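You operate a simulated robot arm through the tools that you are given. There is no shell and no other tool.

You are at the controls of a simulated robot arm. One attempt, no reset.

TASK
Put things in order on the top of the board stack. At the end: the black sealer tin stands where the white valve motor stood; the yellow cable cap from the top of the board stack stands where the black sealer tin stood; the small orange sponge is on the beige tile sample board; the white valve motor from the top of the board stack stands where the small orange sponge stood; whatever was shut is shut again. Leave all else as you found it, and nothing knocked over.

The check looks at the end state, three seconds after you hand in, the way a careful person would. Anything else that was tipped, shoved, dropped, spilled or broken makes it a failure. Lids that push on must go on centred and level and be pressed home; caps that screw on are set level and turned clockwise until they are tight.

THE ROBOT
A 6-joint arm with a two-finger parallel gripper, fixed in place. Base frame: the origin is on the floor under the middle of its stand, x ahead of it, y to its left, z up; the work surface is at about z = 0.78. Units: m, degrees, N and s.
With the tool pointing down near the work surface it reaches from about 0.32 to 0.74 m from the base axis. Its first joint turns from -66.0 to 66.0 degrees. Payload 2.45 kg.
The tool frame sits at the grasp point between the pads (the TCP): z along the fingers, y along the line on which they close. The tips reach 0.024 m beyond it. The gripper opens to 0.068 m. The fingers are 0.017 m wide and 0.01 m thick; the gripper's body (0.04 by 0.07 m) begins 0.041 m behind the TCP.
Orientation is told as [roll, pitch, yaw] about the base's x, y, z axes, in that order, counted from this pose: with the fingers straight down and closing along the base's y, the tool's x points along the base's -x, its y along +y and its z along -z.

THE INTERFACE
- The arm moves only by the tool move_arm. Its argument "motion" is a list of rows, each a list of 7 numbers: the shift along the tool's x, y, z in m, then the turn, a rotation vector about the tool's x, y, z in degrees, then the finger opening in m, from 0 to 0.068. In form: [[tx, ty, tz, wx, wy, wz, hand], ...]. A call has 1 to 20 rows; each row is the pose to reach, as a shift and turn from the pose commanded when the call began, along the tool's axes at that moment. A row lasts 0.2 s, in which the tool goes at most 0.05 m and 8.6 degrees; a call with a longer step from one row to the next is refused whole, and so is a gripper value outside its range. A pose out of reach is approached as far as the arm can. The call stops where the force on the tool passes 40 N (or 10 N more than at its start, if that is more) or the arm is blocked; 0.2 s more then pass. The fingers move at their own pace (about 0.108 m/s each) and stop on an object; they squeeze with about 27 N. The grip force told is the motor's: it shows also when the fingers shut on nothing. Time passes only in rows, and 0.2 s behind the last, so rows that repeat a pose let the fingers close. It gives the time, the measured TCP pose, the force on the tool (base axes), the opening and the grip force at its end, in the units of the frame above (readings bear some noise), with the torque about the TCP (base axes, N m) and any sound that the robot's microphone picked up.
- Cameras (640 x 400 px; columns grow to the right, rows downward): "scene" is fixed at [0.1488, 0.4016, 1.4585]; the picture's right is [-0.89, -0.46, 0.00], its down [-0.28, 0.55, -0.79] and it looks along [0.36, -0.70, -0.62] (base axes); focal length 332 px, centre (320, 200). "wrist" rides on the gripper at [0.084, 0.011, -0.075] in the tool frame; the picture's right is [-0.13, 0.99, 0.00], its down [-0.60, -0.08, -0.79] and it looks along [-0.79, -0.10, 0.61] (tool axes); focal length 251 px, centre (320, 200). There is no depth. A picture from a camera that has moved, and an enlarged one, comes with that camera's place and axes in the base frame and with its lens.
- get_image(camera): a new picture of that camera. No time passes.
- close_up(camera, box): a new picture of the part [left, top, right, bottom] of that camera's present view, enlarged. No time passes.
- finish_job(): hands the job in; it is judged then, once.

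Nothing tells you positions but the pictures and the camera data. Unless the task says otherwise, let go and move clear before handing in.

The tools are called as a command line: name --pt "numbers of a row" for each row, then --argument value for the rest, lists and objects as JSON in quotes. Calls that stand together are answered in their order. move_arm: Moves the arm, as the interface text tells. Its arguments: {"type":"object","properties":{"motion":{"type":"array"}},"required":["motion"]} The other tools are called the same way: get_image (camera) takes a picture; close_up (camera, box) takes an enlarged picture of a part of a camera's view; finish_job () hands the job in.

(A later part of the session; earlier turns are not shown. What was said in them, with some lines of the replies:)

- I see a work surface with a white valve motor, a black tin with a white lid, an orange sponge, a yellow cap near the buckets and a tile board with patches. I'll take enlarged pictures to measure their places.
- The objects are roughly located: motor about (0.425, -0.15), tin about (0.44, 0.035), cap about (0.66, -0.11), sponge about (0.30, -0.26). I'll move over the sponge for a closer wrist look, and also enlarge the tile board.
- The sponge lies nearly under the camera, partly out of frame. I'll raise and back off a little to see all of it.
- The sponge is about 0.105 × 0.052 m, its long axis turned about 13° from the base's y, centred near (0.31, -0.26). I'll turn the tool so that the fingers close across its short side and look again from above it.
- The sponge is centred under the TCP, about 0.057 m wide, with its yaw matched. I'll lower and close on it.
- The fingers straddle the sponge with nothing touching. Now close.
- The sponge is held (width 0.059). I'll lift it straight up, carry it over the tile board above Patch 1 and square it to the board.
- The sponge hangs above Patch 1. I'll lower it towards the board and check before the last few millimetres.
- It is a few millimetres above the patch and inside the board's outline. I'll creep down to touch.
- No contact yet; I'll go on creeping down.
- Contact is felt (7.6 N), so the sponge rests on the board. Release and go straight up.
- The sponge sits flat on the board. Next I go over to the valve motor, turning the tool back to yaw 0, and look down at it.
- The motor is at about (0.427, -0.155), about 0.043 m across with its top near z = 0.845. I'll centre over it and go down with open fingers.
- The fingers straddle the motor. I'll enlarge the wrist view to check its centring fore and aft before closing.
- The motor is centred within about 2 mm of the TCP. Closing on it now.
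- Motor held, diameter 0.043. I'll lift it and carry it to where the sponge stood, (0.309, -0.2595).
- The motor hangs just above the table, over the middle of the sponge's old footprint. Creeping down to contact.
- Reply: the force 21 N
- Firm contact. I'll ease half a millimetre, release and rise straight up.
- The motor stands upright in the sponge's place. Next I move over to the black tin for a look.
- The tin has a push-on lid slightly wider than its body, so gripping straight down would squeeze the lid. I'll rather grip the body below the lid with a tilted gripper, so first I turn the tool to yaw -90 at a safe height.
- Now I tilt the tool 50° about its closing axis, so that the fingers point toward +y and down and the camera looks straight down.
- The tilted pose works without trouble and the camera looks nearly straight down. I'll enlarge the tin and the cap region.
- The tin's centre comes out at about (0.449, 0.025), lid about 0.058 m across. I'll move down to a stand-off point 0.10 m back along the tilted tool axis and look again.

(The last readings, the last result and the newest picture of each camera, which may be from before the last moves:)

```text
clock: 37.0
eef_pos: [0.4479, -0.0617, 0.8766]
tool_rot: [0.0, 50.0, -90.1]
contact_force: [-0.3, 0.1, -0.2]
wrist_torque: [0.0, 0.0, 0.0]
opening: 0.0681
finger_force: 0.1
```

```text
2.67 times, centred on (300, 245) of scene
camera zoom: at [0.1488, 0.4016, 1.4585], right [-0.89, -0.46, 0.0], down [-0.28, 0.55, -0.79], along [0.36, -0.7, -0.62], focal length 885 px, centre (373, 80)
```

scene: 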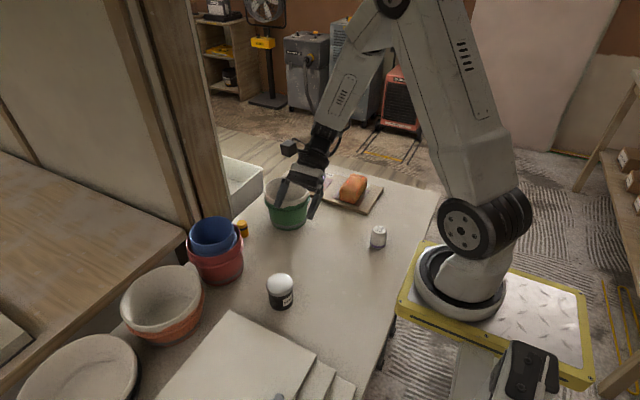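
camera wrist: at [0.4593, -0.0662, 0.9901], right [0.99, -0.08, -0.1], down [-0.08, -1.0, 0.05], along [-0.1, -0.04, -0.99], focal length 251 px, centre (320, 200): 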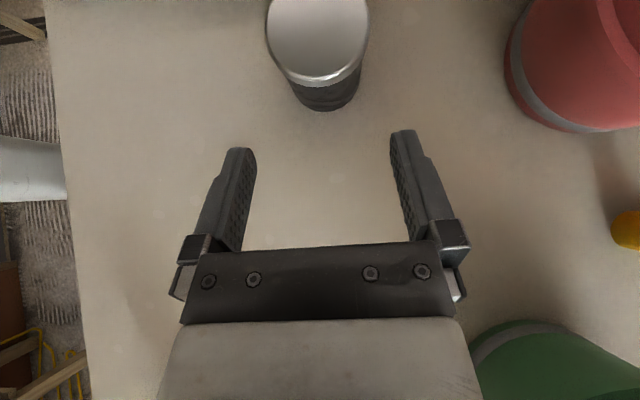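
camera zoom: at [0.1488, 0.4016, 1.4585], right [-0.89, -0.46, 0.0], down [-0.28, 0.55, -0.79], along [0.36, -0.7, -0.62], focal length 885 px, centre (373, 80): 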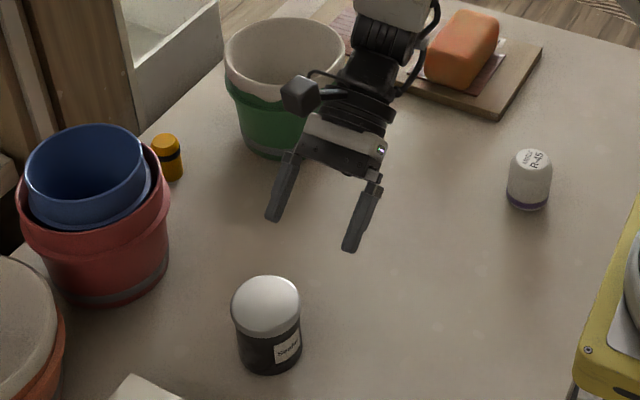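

The alignment is good (tin axis at x ≈ 0.4495). I'll advance most of the way along the tool axis and check.

move_arm --pt "0 0.0008 0.025 0 0 0 0.068" --pt "0 0.0008 0.045 0 0 0 0.068" --pt "0 0.0008 0.06 0 0 0 0.068" --pt "0 0.0008 0.07 0 0 0 0.068" --pt "0 0.0008 0.07 0 0 0 0.068"

get_image --camera "wrist"

close_up --camera "scene" --box '[220, 210, 340, 310]'

```text
clock: 38.2
eef_pos: [0.4493, -0.008, 0.8327]
tool_rot: [0.0, 50.1, -90.0]
contact_force: [-0.8, 0.4, -0.1]
wrist_torque: [-0.01, 0.0, 0.0]
opening: 0.0682
finger_force: 0.0
```

```text
taken
camera wrist: at [0.4612, -0.0121, 0.9459], right [0.99, -0.08, -0.1], down [-0.08, -1.0, 0.05], along [-0.1, -0.04, -0.99], focal length 251 px, centre (320, 200)
```

wrist: 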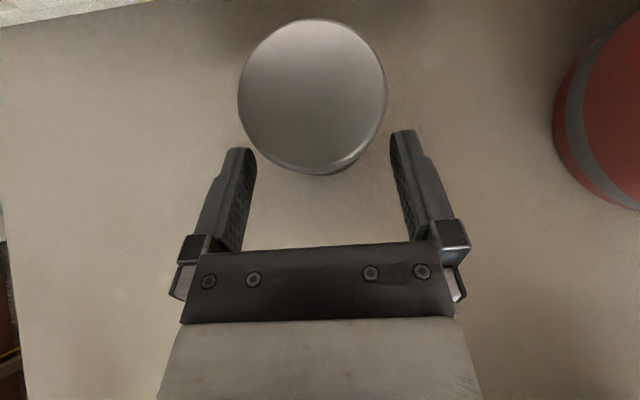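

```text
4.00 times, centred on (280, 260) of scene
camera zoom: at [0.1488, 0.4016, 1.4585], right [-0.89, -0.46, 0.0], down [-0.28, 0.55, -0.79], along [0.36, -0.7, -0.62], focal length 1328 px, centre (480, -40)
```

zoom: 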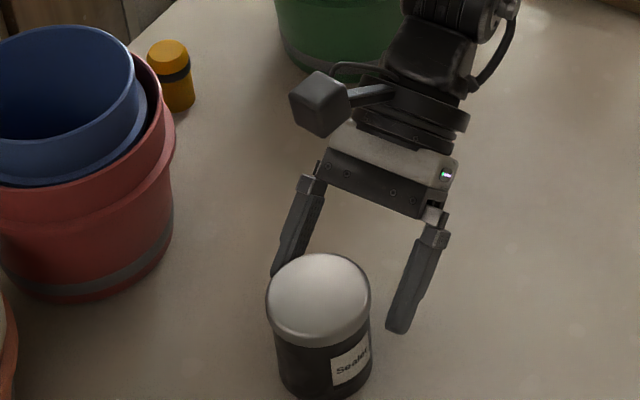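

Still well lined up. I'll go the last 30 mm with a 1.5 mm sideways correction.

move_arm --pt "0 0.0008 0.008 0 0 0 0.068" --pt "0 0.0015 0.016 0 0 0 0.068" --pt "0 0.0015 0.024 0 0 0 0.068" --pt "0 0.0015 0.03 0 0 0 0.068" --pt "0 0.0015 0.03 0 0 0 0.068"

get_image --camera "wrist"

close_up --camera "scene" --box '[230, 220, 330, 320]'

```text
clock: 39.4
eef_pos: [0.4506, 0.0148, 0.8145]
tool_rot: [0.0, 50.0, -90.1]
contact_force: [0.4, -0.3, 0.0]
wrist_torque: [0.0, 0.02, 0.0]
opening: 0.0679
finger_force: 0.1
```

```text
taken
camera wrist: at [0.462, 0.0108, 0.9265], right [0.99, -0.08, -0.1], down [-0.08, -1.0, 0.05], along [-0.1, -0.04, -0.99], focal length 251 px, centre (320, 200)
```

wrist: 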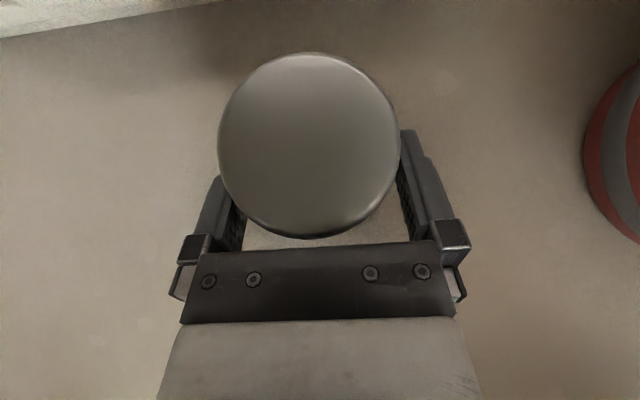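

```text
4.00 times, centred on (280, 270) of scene
camera zoom: at [0.1488, 0.4016, 1.4585], right [-0.89, -0.46, 0.0], down [-0.28, 0.55, -0.79], along [0.36, -0.7, -0.62], focal length 1328 px, centre (480, -80)
```

zoom: 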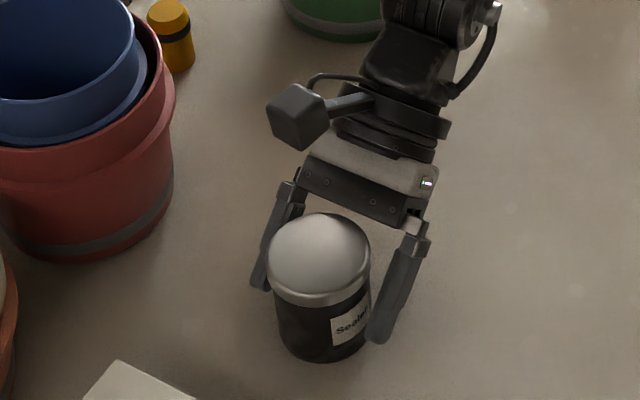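

The fingers straddle the body below the lid with clear room for the palm. Closing.

move_arm --pt "0 0 0 0 0 0 0.062" --pt "0 0 0 0 0 0 0.056" --pt "0 0 0 0 0 0 0.05" --pt "0 0 0 0 0 0 0.04" --pt "0 0 0 0 0 0 0.035" --pt "0 0 0 0 0 0 0.035"

get_image --camera "wrist"

close_up --camera "scene" --box '[230, 220, 330, 320]'

```text
clock: 40.8
eef_pos: [0.45, 0.015, 0.8132]
tool_rot: [-0.1, 49.9, -90.1]
contact_force: [-0.6, 0.8, 0.1]
wrist_torque: [0.05, -0.03, 0.03]
opening: 0.0579
finger_force: 27.6
```

```text
taken
camera wrist: at [0.462, 0.0107, 0.9266], right [0.99, -0.08, -0.1], down [-0.08, -1.0, 0.05], along [-0.1, -0.04, -0.99], focal length 251 px, centre (320, 200)
```

wrist: 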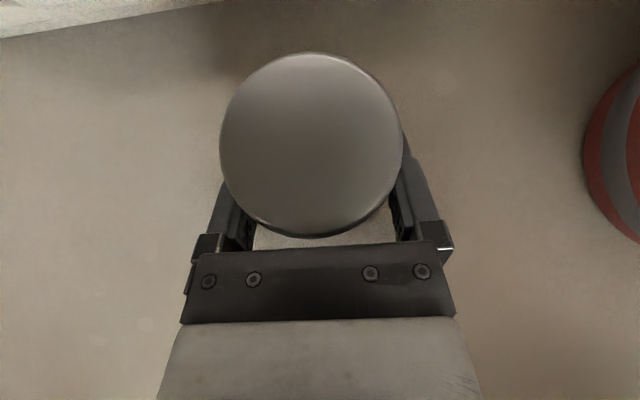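

```text
4.00 times, centred on (280, 270) of scene
camera zoom: at [0.1488, 0.4016, 1.4585], right [-0.89, -0.46, 0.0], down [-0.28, 0.55, -0.79], along [0.36, -0.7, -0.62], focal length 1328 px, centre (480, -80)
```

zoom: 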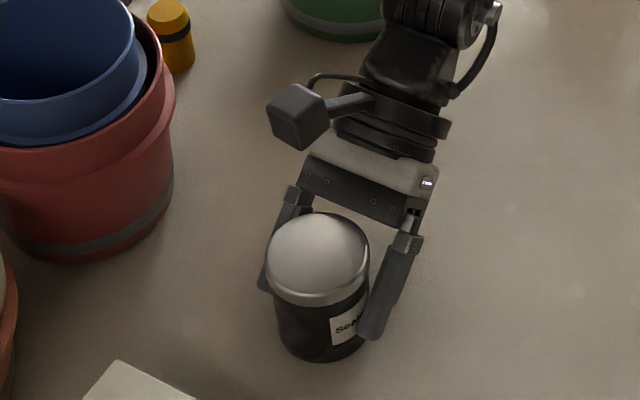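

Grip force is up, with the opening at 0.058. I'll check closely whether the fingers bear on the body and not on the lid.

close_up --camera "wrist" --box '[190, 120, 450, 280]'

close_up --camera "scene" --box '[255, 260, 315, 315]'

```text
2.46 times, centred on (320, 200) of wrist
camera zoom: at [0.462, 0.0107, 0.9266], right [0.99, -0.08, -0.1], down [-0.08, -1.0, 0.05], along [-0.1, -0.04, -0.99], focal length 619 px, centre (320, 200)
```

zoom: 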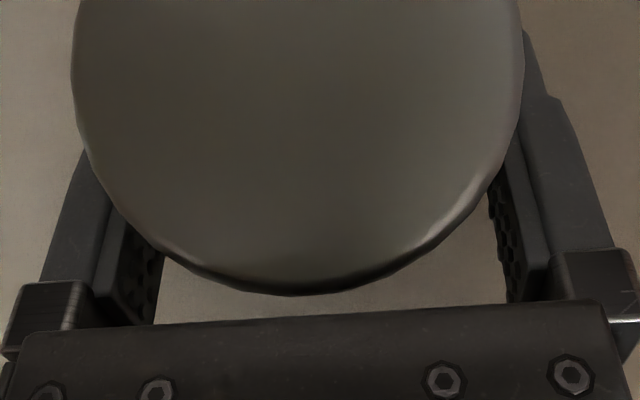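

```text
7.27 times, centred on (285, 288) of scene
camera zoom: at [0.1488, 0.4016, 1.4585], right [-0.89, -0.46, 0.0], down [-0.28, 0.55, -0.79], along [0.36, -0.7, -0.62], focal length 2414 px, centre (574, -436)
```

zoom: 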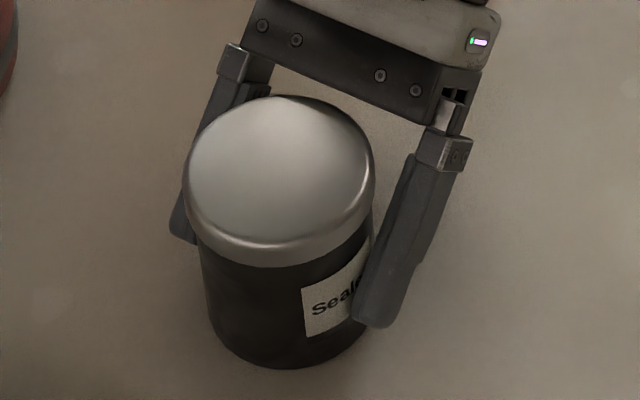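

The pads sit below the lid, on the body. I'll lift 30 mm straight up and check that tin and lid come together and stay level.

move_arm --pt "0.0038 0 -0.0032 0 0 0 0.035" --pt "0.0077 0 -0.0064 0 0 0 0.035" --pt "0.0153 0 -0.0129 0 0 0 0.035" --pt "0.023 0 -0.0193 0 0 0 0.035" --pt "0.023 0 -0.0193 0 0 0 0.035"

get_image --camera "wrist"

close_up --camera "scene" --box '[230, 220, 330, 320]'

```text
clock: 42.0
eef_pos: [0.451, 0.0143, 0.8431]
tool_rot: [0.0, 50.0, -90.1]
contact_force: [0.2, -0.4, -2.2]
wrist_torque: [-0.04, 0.0, 0.02]
opening: 0.0578
finger_force: 27.1
```

```text
taken
camera wrist: at [0.4622, 0.0106, 0.9565], right [0.99, -0.08, -0.1], down [-0.08, -1.0, 0.05], along [-0.1, -0.04, -0.99], focal length 251 px, centre (320, 200)
```

wrist: 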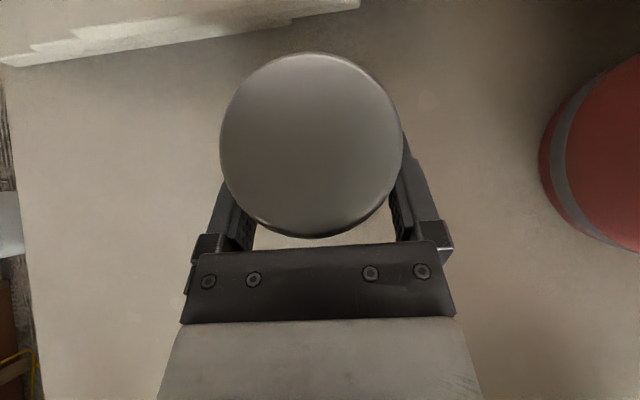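

```text
4.00 times, centred on (280, 270) of scene
camera zoom: at [0.1488, 0.4016, 1.4585], right [-0.89, -0.46, 0.0], down [-0.28, 0.55, -0.79], along [0.36, -0.7, -0.62], focal length 1328 px, centre (480, -80)
```

zoom: 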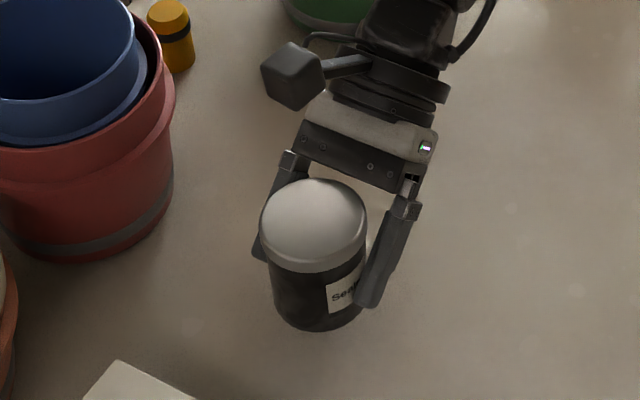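

Tin and lid came up together and level. Now I carry it at this tilt to the motor's old spot, (0.428, -0.1555).

move_arm --pt "0.0077 0 -0.0064 0 0 0 0.035" --pt "0.0153 0 -0.0129 0 0 0 0.035" --pt "0.0037 -0.0023 -0.0267 0 0 0 0.035" --pt "-0.0079 -0.0046 -0.0405 0 0 0 0.035" --pt "-0.0195 -0.0069 -0.0543 0 0 0 0.035" --pt "-0.0311 -0.0092 -0.0681 0 0 0 0.035" --pt "-0.0427 -0.0115 -0.082 0 0 0 0.035" --pt "-0.0543 -0.0138 -0.0958 0 0 0 0.035" --pt "-0.0659 -0.0161 -0.1096 0 0 0 0.035" --pt "-0.0775 -0.0184 -0.1234 0 0 0 0.035" --pt "-0.089 -0.0207 -0.1372 0 0 0 0.035" --pt "-0.1006 -0.023 -0.151 0 0 0 0.035" --pt "-0.1006 -0.023 -0.151 0 0 0 0.035"

get_image --camera "wrist"

get_image --camera "scene"

close_up --camera "scene" --box '[260, 190, 400, 277]'

```text
clock: 44.8
eef_pos: [0.4279, -0.1659, 0.8629]
tool_rot: [0.0, 49.9, -90.0]
contact_force: [0.6, -0.4, -2.1]
wrist_torque: [0.0, 0.02, 0.0]
opening: 0.0581
finger_force: 27.1
```

```text
taken
camera wrist: at [0.4389, -0.17, 0.9758], right [0.99, -0.08, -0.1], down [-0.08, -1.0, 0.05], along [-0.1, -0.04, -0.99], focal length 251 px, centre (320, 200)
```

wrist: 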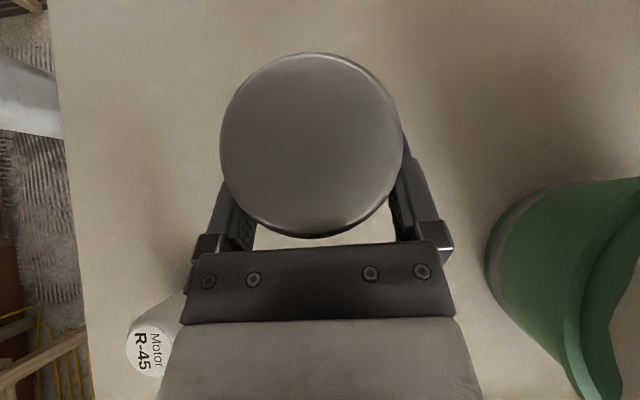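

```text
taken
```

scene: 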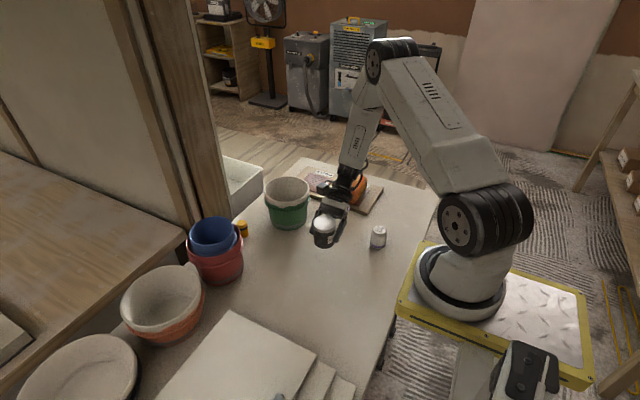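

```text
4.57 times, centred on (330, 234) of scene
camera zoom: at [0.1488, 0.4016, 1.4585], right [-0.89, -0.46, 0.0], down [-0.28, 0.55, -0.79], along [0.36, -0.7, -0.62], focal length 1517 px, centre (274, 47)
```

zoom: 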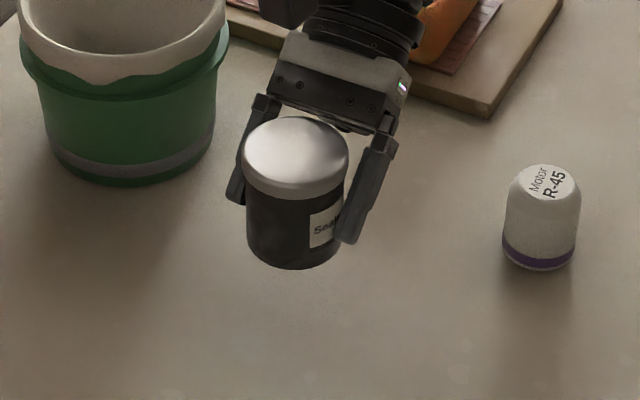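

The tin is above the spot with nothing close by. Lowering to just above the table.

move_arm --pt "-0.0077 0 0.0064 0 0 0 0.035" --pt "-0.0153 0 0.0129 0 0 0 0.035" --pt "-0.023 0 0.0193 0 0 0 0.035" --pt "-0.0306 0 0.0257 0 0 0 0.035" --pt "-0.036 0 0.0302 0 0 0 0.035" --pt "-0.036 0 0.0302 0 0 0 0.035"

close_up --camera "scene" --box '[260, 190, 400, 277]'

```text
clock: 46.2
eef_pos: [0.4283, -0.1664, 0.816]
tool_rot: [0.0, 50.0, -90.0]
contact_force: [-1.1, 0.5, -1.8]
wrist_torque: [-0.02, -0.01, 0.0]
opening: 0.0579
finger_force: 26.9
```

```text
4.57 times, centred on (330, 234) of scene
camera zoom: at [0.1488, 0.4016, 1.4585], right [-0.89, -0.46, 0.0], down [-0.28, 0.55, -0.79], along [0.36, -0.7, -0.62], focal length 1517 px, centre (274, 47)
```

zoom: 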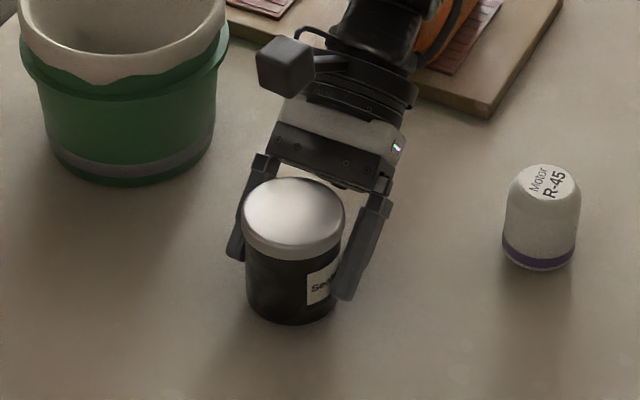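

It lines up with where the motor stood. Creeping down to contact.

move_arm --pt "-0.0008 0 0.0006 0 0 0 0.035" --pt "-0.0015 0 0.0013 0 0 0 0.035" --pt "-0.0021 0 0.0018 0 0 0 0.035" --pt "-0.0023 0 0.0019 0 0 0 0.035"

```text
clock: 47.2
eef_pos: [0.4281, -0.1659, 0.8132]
tool_rot: [0.0, 50.1, -89.8]
contact_force: [0.1, 1.0, 2.1]
wrist_torque: [0.07, -0.13, 0.01]
opening: 0.0578
finger_force: 27.0
```

Contact is just starting. A further 0.4 mm, then release and back out along the tool axis.

move_arm --pt "-0.0002 0 0.0001 0 0 0 0.035" --pt "-0.0004 0 0.0003 0 0 0 0.035"

```text
clock: 47.8
eef_pos: [0.4268, -0.1656, 0.8132]
tool_rot: [0.0, 50.2, -90.0]
contact_force: [0.0, 3.7, 9.4]
wrist_torque: [0.03, -0.25, 0.02]
opening: 0.0579
finger_force: 27.0
```

The tin is seated (9 N). Opening the fingers, then I look before backing out.

move_arm --pt "0 0 0 0 0 0 0.06" --pt "0 0 0 0 0 0 0.064" --pt "0 0 0 0 0 0 0.068" --pt "0 0 0 0 0 0 0.068"

get_image --camera "wrist"

close_up --camera "scene" --box '[260, 190, 400, 277]'

```text
clock: 48.8
eef_pos: [0.4271, -0.1659, 0.813]
tool_rot: [-0.1, 50.0, -90.0]
contact_force: [-0.2, 0.0, -0.3]
wrist_torque: [0.04, -0.02, -0.04]
opening: 0.0683
finger_force: 0.0
```

```text
taken
camera wrist: at [0.4393, -0.1699, 0.9261], right [0.99, -0.08, -0.1], down [-0.08, -1.0, 0.05], along [-0.1, -0.04, -0.99], focal length 251 px, centre (320, 200)
```

wrist: 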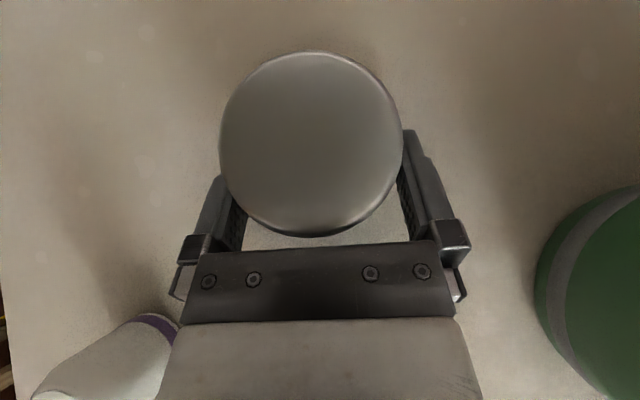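

```text
4.57 times, centred on (330, 234) of scene
camera zoom: at [0.1488, 0.4016, 1.4585], right [-0.89, -0.46, 0.0], down [-0.28, 0.55, -0.79], along [0.36, -0.7, -0.62], focal length 1517 px, centre (274, 47)
```

zoom: 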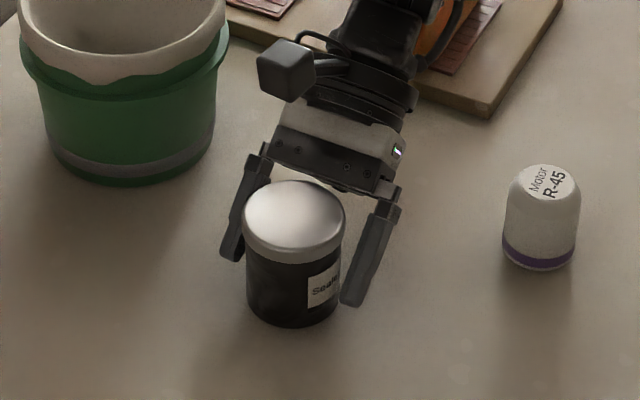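

Released cleanly; the tin stands upright with its lid level. Backing out along the tool axis.

move_arm --pt "0 0 -0.015 0 0 0 0.068" --pt "0 0 -0.035 0 0 0 0.068" --pt "0 0 -0.06 0 0 0 0.068" --pt "0 0 -0.085 0 0 0 0.068" --pt "0.03 0 -0.11 0 0 0 0.068" --pt "0.06 0 -0.13 0 0 0 0.068" --pt "0.09 0 -0.15 0 0 0 0.068" --pt "0.09 0 -0.15 0 0 0 0.068"

get_image --camera "wrist"

get_image --camera "scene"

```text
clock: 50.6
eef_pos: [0.4287, -0.2229, 0.9793]
tool_rot: [0.1, 50.0, -90.0]
contact_force: [-0.8, -0.5, -0.4]
wrist_torque: [0.02, -0.01, 0.0]
opening: 0.0681
finger_force: 0.1
```

```text
taken
camera wrist: at [0.4405, -0.2265, 1.0917], right [0.99, -0.08, -0.1], down [-0.08, -1.0, 0.05], along [-0.1, -0.04, -0.99], focal length 251 px, centre (320, 200)
```

wrist: 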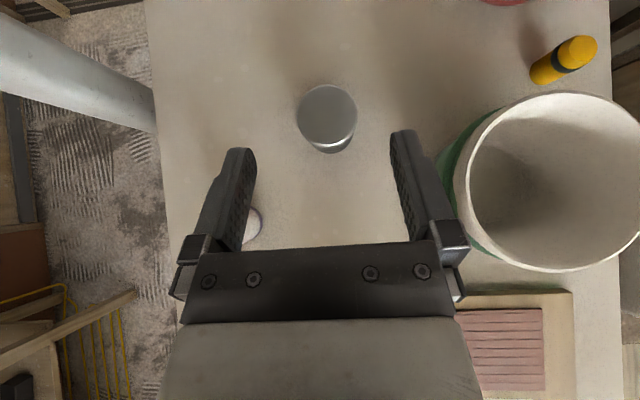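

```text
taken
```

scene: 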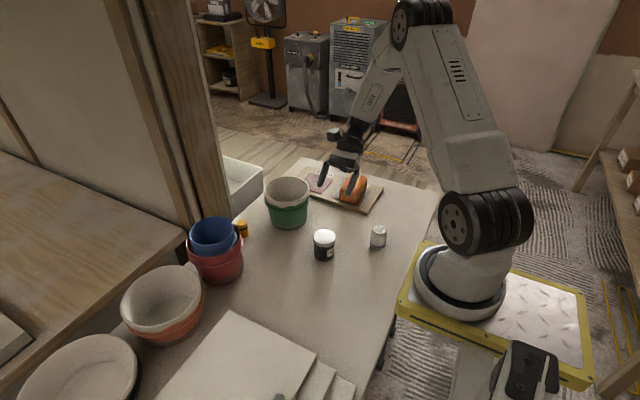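

The tin stands in the motor's old place, lid on. Now I straighten the tool back to vertical, raising a little.

move_arm --pt "0.0055 0 -0.0046 0 -7.2 0 0.068" --pt "0.0109 0 -0.0092 0 -14.3 0 0.068" --pt "0.0164 0 -0.0138 0 -21.4 0 0.068" --pt "0.0219 0 -0.0183 0 -28.6 0 0.068" --pt "0.0273 0 -0.0229 0 -35.7 0 0.068" --pt "0.0328 0 -0.0275 0 -42.9 0 0.068" --pt "0.0383 0 -0.0321 0 -50 0 0.068" --pt "0.0383 0 -0.0321 0 -50 0 0.068"

close_up --camera "scene" --box '[210, 200, 260, 250]'

```text
clock: 52.4
eef_pos: [0.4273, -0.2239, 1.0274]
tool_rot: [0.1, 0.0, -89.9]
contact_force: [0.3, -0.2, 0.1]
wrist_torque: [-0.02, 0.04, 0.02]
opening: 0.0678
finger_force: 0.0
```

```text
8.00 times, centred on (235, 225) of scene
camera zoom: at [0.1488, 0.4016, 1.4585], right [-0.89, -0.46, 0.0], down [-0.28, 0.55, -0.79], along [0.36, -0.7, -0.62], focal length 2655 px, centre (1000, 0)
```

zoom: 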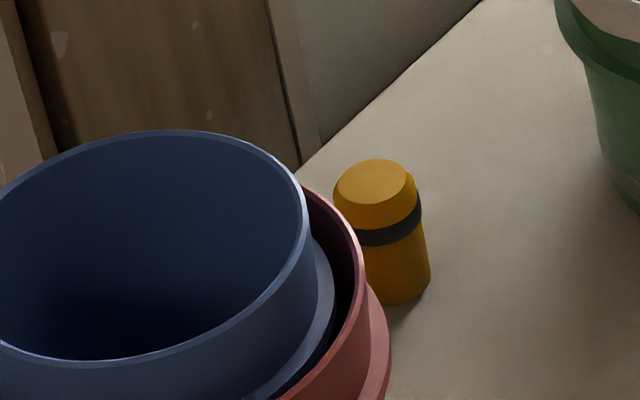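

The yellow cap stands upright beside the red bucket. I'll turn back to yaw 0 and move over it, well above the bucket rims.

move_arm --pt "0.009 0.016 0 0 0 -7.5 0.068" --pt "0.0185 0.032 0 0 0 -15 0.068" --pt "0.0278 0.048 0 0 0 -22.5 0.068" --pt "0.037 0.064 0 0 0 -30 0.068" --pt "0.0463 0.08 0 0 0 -37.5 0.068" --pt "0.0555 0.096 0 0 0 -45 0.068" --pt "0.0648 0.112 0 0 0 -52.5 0.068" --pt "0.074 0.128 0 0 0 -60 0.068" --pt "0.0833 0.144 0 0 0 -67.5 0.068" --pt "0.0925 0.16 0 0 0 -75 0.068" --pt "0.1018 0.176 0 0 0 -82.5 0.068" --pt "0.111 0.192 0 0 0 -90 0.068" --pt "0.111 0.192 0 0 0 -90 0.068"

get_image --camera "wrist"

get_image --camera "scene"

close_up --camera "wrist" --box '[220, 0, 420, 125]'

```text
clock: 55.2
eef_pos: [0.6191, -0.1111, 1.0288]
tool_rot: [-0.1, -0.1, 0.2]
contact_force: [0.5, -0.4, 0.1]
wrist_torque: [0.01, -0.02, 0.04]
opening: 0.068
finger_force: 0.1
```

```text
taken
camera wrist: at [0.5363, -0.1012, 1.1038], right [0.13, 0.99, 0.0], down [0.6, -0.08, 0.79], along [0.79, -0.1, -0.61], focal length 251 px, centre (320, 200)
```

wrist: 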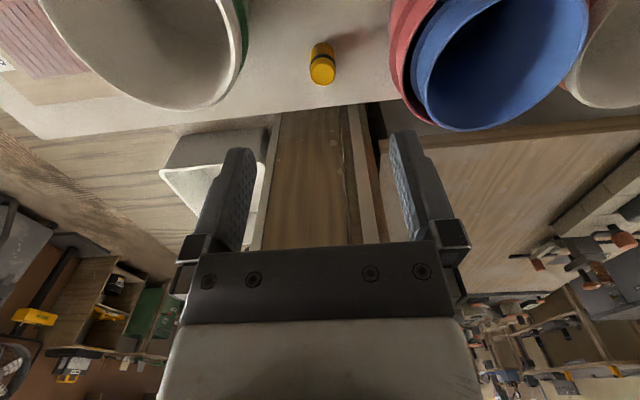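

```text
taken
```

scene: 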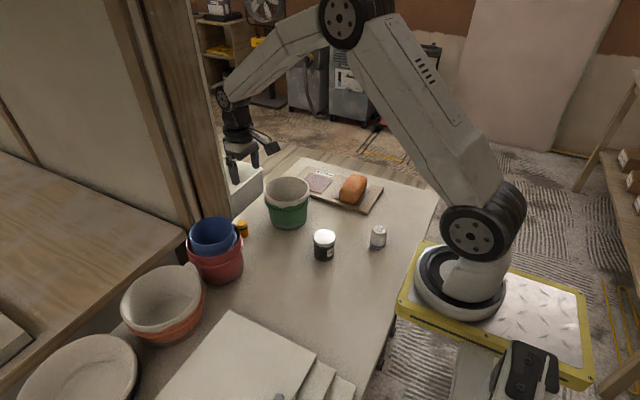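

```text
3.20 times, centred on (320, 62) of wrist
camera zoom: at [0.5363, -0.1012, 1.1038], right [0.13, 0.99, 0.0], down [0.6, -0.08, 0.79], along [0.79, -0.1, -0.61], focal length 805 px, centre (320, 640)
```

zoom: 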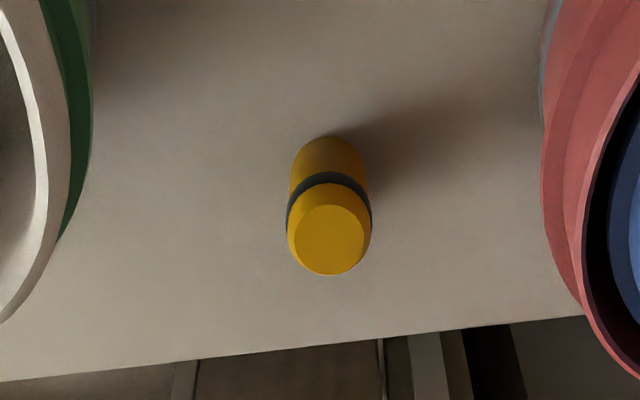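

The cap is at about (0.668, -0.115), about 0.028 m across with its top near z = 0.834, and roughly 3.5 cm of free room to each bucket. I'll centre over it and go down partway.

move_arm --pt "-0.024 -0.0015 0.0 0 0 0 0.05" --pt "-0.048 -0.003 0.02 0 0 0 0.05" --pt "-0.048 -0.003 0.055 0 0 0 0.05" --pt "-0.048 -0.003 0.09 0 0 0 0.05" --pt "-0.048 -0.003 0.12 0 0 0 0.05" --pt "-0.048 -0.003 0.14 0 0 0 0.05" --pt "-0.048 -0.003 0.14 0 0 0 0.05"

get_image --camera "wrist"

close_up --camera "scene" --box '[180, 150, 320, 260]'

```text
clock: 56.8
eef_pos: [0.6685, -0.1147, 0.8883]
tool_rot: [-0.1, 0.0, 0.0]
contact_force: [-1.1, 0.9, 0.2]
wrist_torque: [-0.02, 0.0, -0.03]
opening: 0.0499
finger_force: 0.2
```

```text
taken
camera wrist: at [0.585, -0.1039, 0.9641], right [0.13, 0.99, 0.0], down [0.6, -0.08, 0.79], along [0.79, -0.1, -0.61], focal length 251 px, centre (320, 200)
```

wrist: 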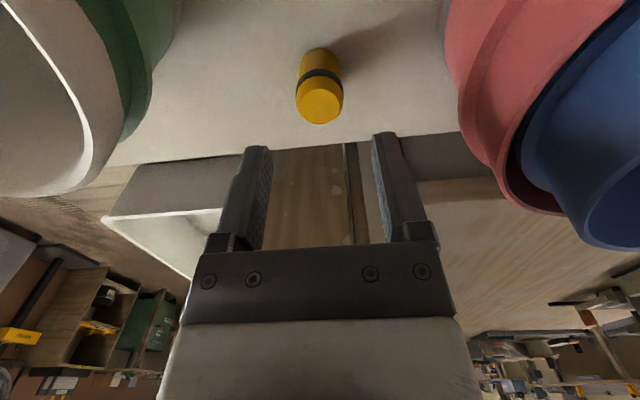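

```text
3.64 times, centred on (250, 205) of scene
camera zoom: at [0.1488, 0.4016, 1.4585], right [-0.89, -0.46, 0.0], down [-0.28, 0.55, -0.79], along [0.36, -0.7, -0.62], focal length 1207 px, centre (574, 182)
```

zoom: 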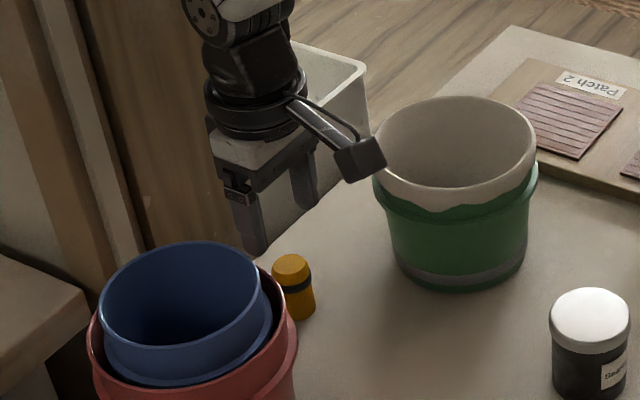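

Centred. Going down the rest of the way, to TCP z ≈ 0.812.

move_arm --pt "0 0 0.02 0 0 0 0.05" --pt "0 0 0.04 0 0 0 0.05" --pt "0 0 0.057 0 0 0 0.05" --pt "0 0 0.068 0 0 0 0.05" --pt "0 0 0.0764 0 0 0 0.05" --pt "0 0 0.0764 0 0 0 0.05"

get_image --camera "wrist"

close_up --camera "scene" --box '[180, 150, 320, 260]'

```text
clock: 58.2
eef_pos: [0.6688, -0.1143, 0.8129]
tool_rot: [0.0, 0.0, 0.0]
contact_force: [0.6, 0.4, -0.5]
wrist_torque: [-0.01, 0.0, 0.0]
opening: 0.0499
finger_force: 0.0
```

```text
taken
camera wrist: at [0.5847, -0.1044, 0.8871], right [0.13, 0.99, 0.0], down [0.6, -0.08, 0.79], along [0.79, -0.1, -0.61], focal length 251 px, centre (320, 200)
```

wrist: 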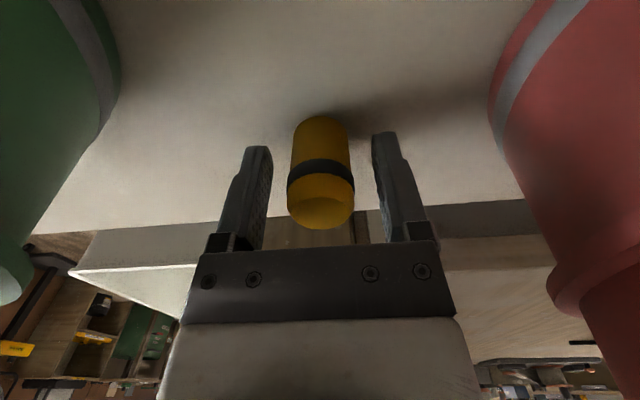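

```text
3.64 times, centred on (250, 205) of scene
camera zoom: at [0.1488, 0.4016, 1.4585], right [-0.89, -0.46, 0.0], down [-0.28, 0.55, -0.79], along [0.36, -0.7, -0.62], focal length 1207 px, centre (574, 182)
```

zoom: 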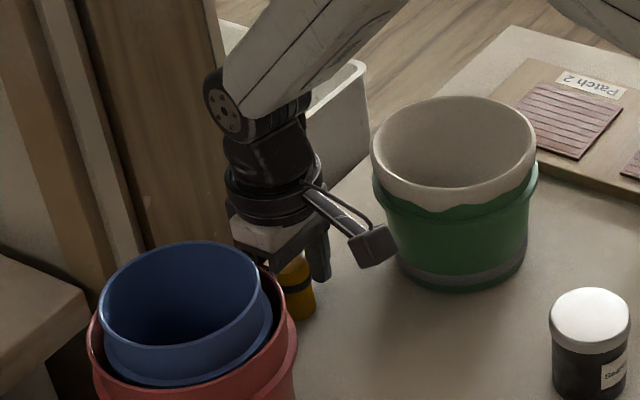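

The cap sits midway between the pads and the buckets are clear. Closing.

move_arm --pt "0 0 0 0 0 0 0.04" --pt "0 0 0 0 0 0 0.03" --pt "0 0 0 0 0 0 0.02" --pt "0 0 0 0 0 0 0.01" --pt "0 0 0 0 0 0 0.01"

get_image --camera "wrist"

```text
clock: 59.4
eef_pos: [0.6675, -0.1159, 0.8114]
tool_rot: [-0.1, 0.0, 0.0]
contact_force: [0.2, 0.0, 0.4]
wrist_torque: [0.01, 0.0, 0.0]
opening: 0.0273
finger_force: 26.4
```

```text
taken
camera wrist: at [0.5846, -0.1043, 0.8872], right [0.13, 0.99, 0.0], down [0.6, -0.08, 0.79], along [0.79, -0.1, -0.61], focal length 251 px, centre (320, 200)
```

wrist: 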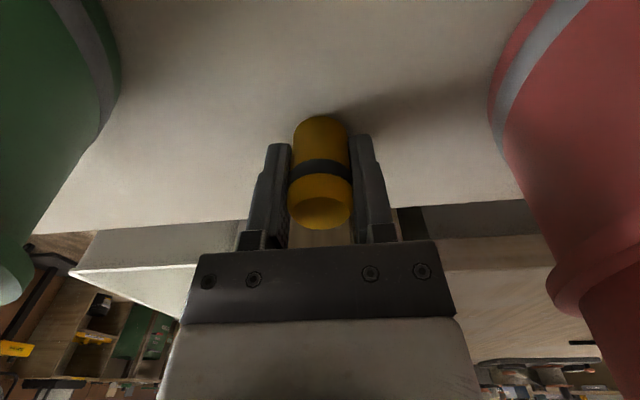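

Cap held (0.027 m across). I'll lift it straight up above the bucket rims and carry it over to the tin's old spot, (0.4505, 0.0247).

move_arm --pt "0 0 -0.015 0 0 0 0.01" --pt "0 0 -0.045 0 0 0 0.01" --pt "0 0 -0.08 0 0 0 0.01" --pt "0 0 -0.12 0 0 0 0.01" --pt "0 0 -0.16 0 0 0 0.01" --pt "0 0 -0.19 0 0 0 0.01" --pt "0 0 -0.21 0 0 0 0.01" --pt "0.02 0.0129 -0.21 0 0 0 0.01" --pt "0.048 0.031 -0.21 0 0 0 0.01" --pt "0.076 0.049 -0.21 0 0 0 0.01" --pt "0.104 0.0671 -0.21 0 0 0 0.01" --pt "0.132 0.0851 -0.21 0 0 0 0.01" --pt "0.16 0.1032 -0.21 0 0 0 0.01" --pt "0.188 0.1213 -0.21 0 0 0 0.01" --pt "0.207 0.1335 -0.21 0 0 0 0.01" --pt "0.2166 0.1397 -0.21 0 0 0 0.01" --pt "0.2166 0.1397 -0.21 0 0 0 0.01"

get_image --camera "wrist"

get_image --camera "scene"

```text
clock: 63.0
eef_pos: [0.4503, 0.0258, 1.0212]
tool_rot: [0.0, 0.0, 0.0]
contact_force: [-0.3, -0.1, 0.3]
wrist_torque: [-0.01, 0.02, -0.04]
opening: 0.0273
finger_force: 26.7
```

```text
taken
camera wrist: at [0.3678, 0.0359, 1.0968], right [0.13, 0.99, 0.0], down [0.6, -0.08, 0.79], along [0.79, -0.1, -0.61], focal length 251 px, centre (320, 200)
```

wrist: 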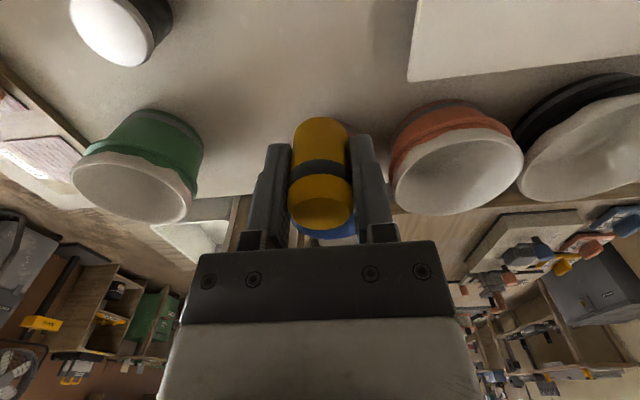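

```text
taken
```

scene: 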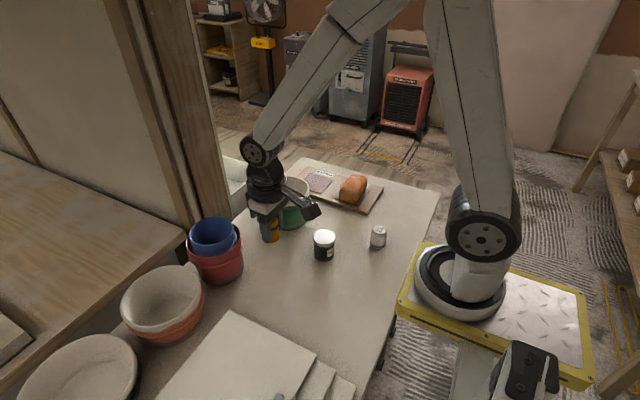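

The cap is above the spot, buckets and boards clear. Lowering to just above the table.

move_arm --pt "0 0 0.03 0 0 0 0.01" --pt "0 0 0.07 0 0 0 0.01" --pt "0 0 0.11 0 0 0 0.01" --pt "0 0 0.15 0 0 0 0.01" --pt "0 0 0.18 0 0 0 0.01" --pt "0 0 0.197 0 0 0 0.01" --pt "0 0 0.206 0 0 0 0.01" --pt "0 0 0.206 0 0 0 0.01"

close_up --camera "scene" --box '[220, 230, 340, 325]'

get_image --camera "wrist"

```text
clock: 64.8
eef_pos: [0.4513, 0.0252, 0.8161]
tool_rot: [0.0, 0.0, 0.0]
contact_force: [-0.8, 0.0, -0.4]
wrist_torque: [0.02, 0.01, 0.04]
opening: 0.0277
finger_force: 26.7
```

```text
4.21 times, centred on (280, 278) of scene
camera zoom: at [0.1488, 0.4016, 1.4585], right [-0.89, -0.46, 0.0], down [-0.28, 0.55, -0.79], along [0.36, -0.7, -0.62], focal length 1398 px, centre (488, -126)
```

zoom: 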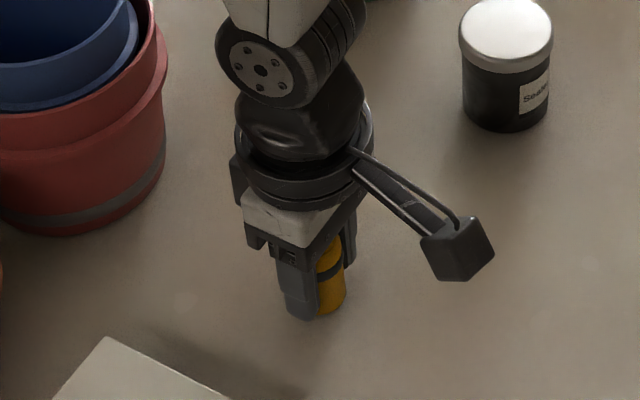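

```text
taken
camera wrist: at [0.3677, 0.0361, 0.8908], right [0.13, 0.99, 0.0], down [0.6, -0.08, 0.79], along [0.79, -0.1, -0.61], focal length 251 px, centre (320, 200)
```

wrist: 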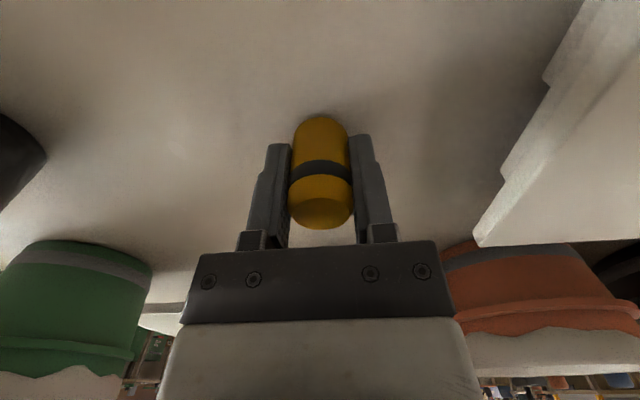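

It matches the tin's old footprint. Creeping down to contact.

move_arm --pt "0 0 0.001 0 0 0 0.01" --pt "0 0 0.002 0 0 0 0.01" --pt "0 0 0.003 0 0 0 0.01" --pt "0 0 0.0038 0 0 0 0.01"

```text
clock: 65.8
eef_pos: [0.4525, 0.0253, 0.8119]
tool_rot: [0.1, 0.0, 0.0]
contact_force: [-0.2, -0.1, -0.8]
wrist_torque: [0.0, -0.04, 0.0]
opening: 0.0274
finger_force: 26.9
```

move_arm --pt "0 0 0.0005 0 0 0 0.01" --pt "0 0 0.001 0 0 0 0.01"

```text
clock: 66.4
eef_pos: [0.452, 0.0254, 0.811]
tool_rot: [0.1, 0.0, -0.1]
contact_force: [-3.4, -3.3, 15.3]
wrist_torque: [-0.08, 0.1, 0.0]
opening: 0.0272
finger_force: 26.6
```

Seated on the table. I'll ease off slightly, release, and rise straight up.

move_arm --pt "0 0 -0.0004 0 0 0 0.01" --pt "0 0 -0.0004 0 0 0 0.03" --pt "0 0 -0.0004 0 0 0 0.045" --pt "0 0 -0.0004 0 0 0 0.06" --pt "0 0 -0.0004 0 0 0 0.06" --pt "0 0 -0.02 0 0 0 0.06" --pt "0 0 -0.05 0 0 0 0.06" --pt "0 0 -0.09 0 0 0 0.06" --pt "0 0 -0.13 0 0 0 0.06" --pt "0 0 -0.17 0 0 0 0.06" --pt "0 0 -0.2 0 0 0 0.06" --pt "0 0 -0.2 0 0 0 0.06"

get_image --camera "wrist"

close_up --camera "scene" --box '[180, 150, 440, 320]'

```text
clock: 69.0
eef_pos: [0.4518, 0.0263, 1.0125]
tool_rot: [0.0, 0.0, 0.1]
contact_force: [0.0, 0.0, 0.4]
wrist_torque: [-0.02, -0.01, 0.0]
opening: 0.0601
finger_force: 0.0
```

```text
taken
camera wrist: at [0.3675, 0.036, 1.0869], right [0.13, 0.99, 0.0], down [0.6, -0.08, 0.79], along [0.79, -0.1, -0.61], focal length 251 px, centre (320, 200)
```

wrist: 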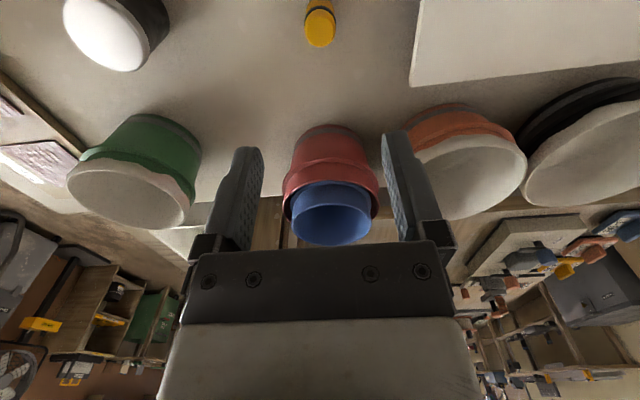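

```text
2.35 times, centred on (310, 235) of scene
camera zoom: at [0.1488, 0.4016, 1.4585], right [-0.89, -0.46, 0.0], down [-0.28, 0.55, -0.79], along [0.36, -0.7, -0.62], focal length 781 px, centre (344, 118)
```

zoom: 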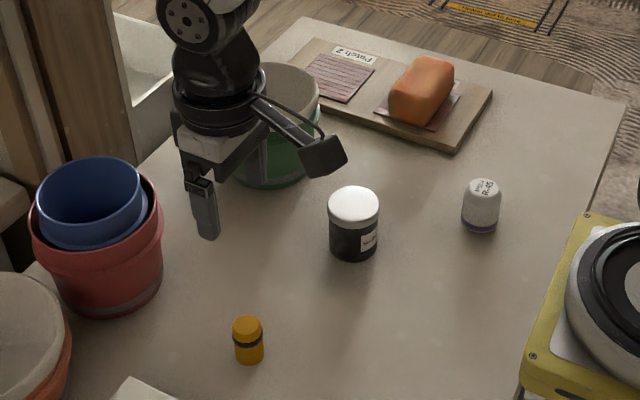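

All four objects are in place and upright. I'll compare the cap and tin positions with the earlier pictures using the same crops.

close_up --camera "scene" --box '[220, 250, 340, 325]'

close_up --camera "scene" --box '[300, 200, 420, 275]'

close_up --camera "scene" --box '[80, 200, 440, 400]'

```text
5.33 times, centred on (280, 288) of scene
camera zoom: at [0.1488, 0.4016, 1.4585], right [-0.89, -0.46, 0.0], down [-0.28, 0.55, -0.79], along [0.36, -0.7, -0.62], focal length 1770 px, centre (533, -267)
```

zoom: 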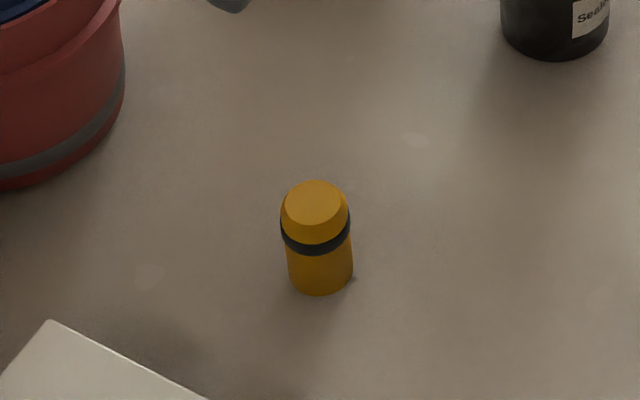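

```text
5.33 times, centred on (360, 238) of scene
camera zoom: at [0.1488, 0.4016, 1.4585], right [-0.89, -0.46, 0.0], down [-0.28, 0.55, -0.79], along [0.36, -0.7, -0.62], focal length 1770 px, centre (107, 0)
```

zoom: 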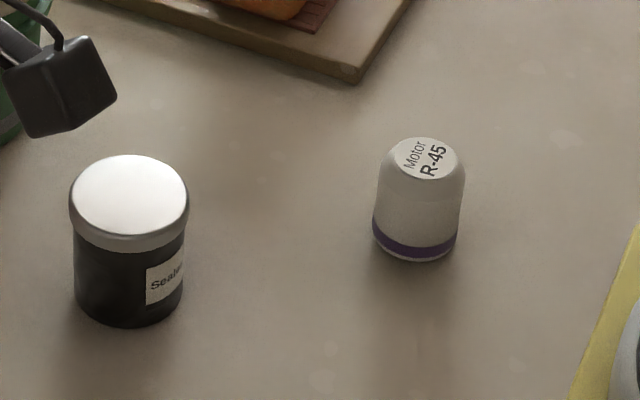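

```text
1.78 times, centred on (260, 300) of scene
camera zoom: at [0.1488, 0.4016, 1.4585], right [-0.89, -0.46, 0.0], down [-0.28, 0.55, -0.79], along [0.36, -0.7, -0.62], focal length 590 px, centre (427, 22)
```

zoom: 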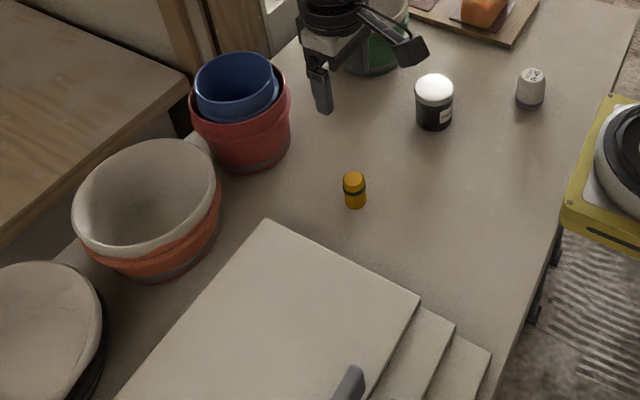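

Positions agree with the originals to within about 2 mm, everything is upright and the lid is level. I'll move the arm clear, back toward its start pose, and take a last look.

move_arm --pt "0 0 -0.03 0 0 0 0.06" --pt "0 0 -0.06 0 0 0 0.06" --pt "0 0 -0.09 0 0 0 0.06" --pt "0.012 -0.04 -0.09 0 0 0 0.068" --pt "0.024 -0.08 -0.09 0 0 0 0.068" --pt "0.036 -0.12 -0.09 0 0 0 0.068" --pt "0.048 -0.16 -0.09 0 0 0 0.068" --pt "0.06 -0.2 -0.09 0 0 0 0.068" --pt "0.07 -0.235 -0.09 0 0 0 0.068" --pt "0.07 -0.235 -0.09 0 0 0 0.068"

get_image --camera "scene"

get_image --camera "wrist"

close_up --camera "scene" --box '[180, 150, 440, 320]'

```text
clock: 71.2
eef_pos: [0.3803, -0.2109, 1.102]
tool_rot: [0.1, 0.0, 0.1]
contact_force: [0.3, -0.1, 0.0]
wrist_torque: [-0.01, -0.01, -0.02]
opening: 0.0683
finger_force: 0.1
```

```text
taken
```

scene: 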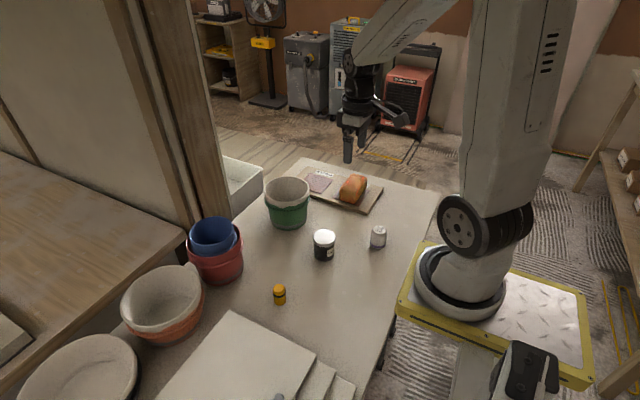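

```text
taken
camera wrist: at [0.2976, -0.1998, 1.1766], right [0.13, 0.99, 0.0], down [0.6, -0.08, 0.79], along [0.79, -0.1, -0.61], focal length 251 px, centre (320, 200)
```

wrist: 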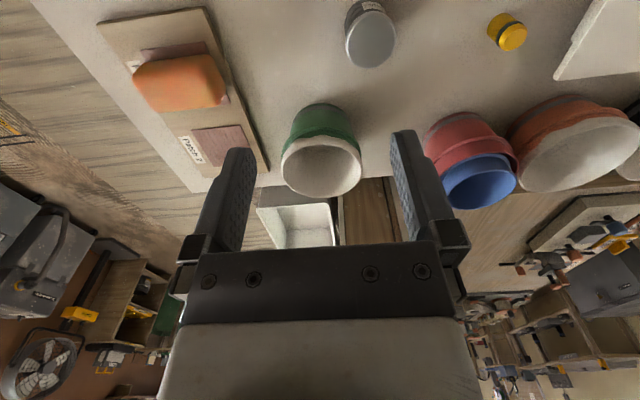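

```text
2.35 times, centred on (310, 235) of scene
camera zoom: at [0.1488, 0.4016, 1.4585], right [-0.89, -0.46, 0.0], down [-0.28, 0.55, -0.79], along [0.36, -0.7, -0.62], focal length 781 px, centre (344, 118)
```

zoom: 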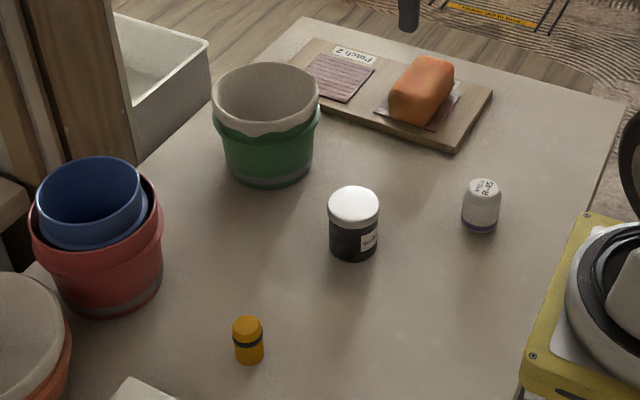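

The sponge is on the tile board, the motor is in the sponge's place, the tin (lid on) is in the motor's place, and the cap is in the tin's place. All are upright, the buckets and boards have not moved, and the arm is clear, so I hand in.

finish_job

```text
The job is handed in.
```

The job is handed in; no result came back. In the last pictures all four objects stood where the task wanted them:

- **Orange sponge:** it lies flat on the beige tile sample board, on top of Patch 1, so that patch is mostly covered.
- **White valve motor:** it stands where the sponge stood, at about (0.309, -0.260).
- **Black sealer tin:** it stands where the motor stood, at about (0.428, -0.156). I gripped it below the lid, and the lid still looked level and fully on.
- **Yellow cable cap:** it stands where the tin stood, at about (0.450, 0.025).

Against the earlier pictures, the tin and the cap sit within about 2 mm of the spots they were meant to take. For the motor the match is less certain, because the sponge's rounded corners made its exact centre harder to read.

Nothing was knocked over, and the buckets and boards look unmoved. The arm is back near its starting pose with the fingers open and clear.
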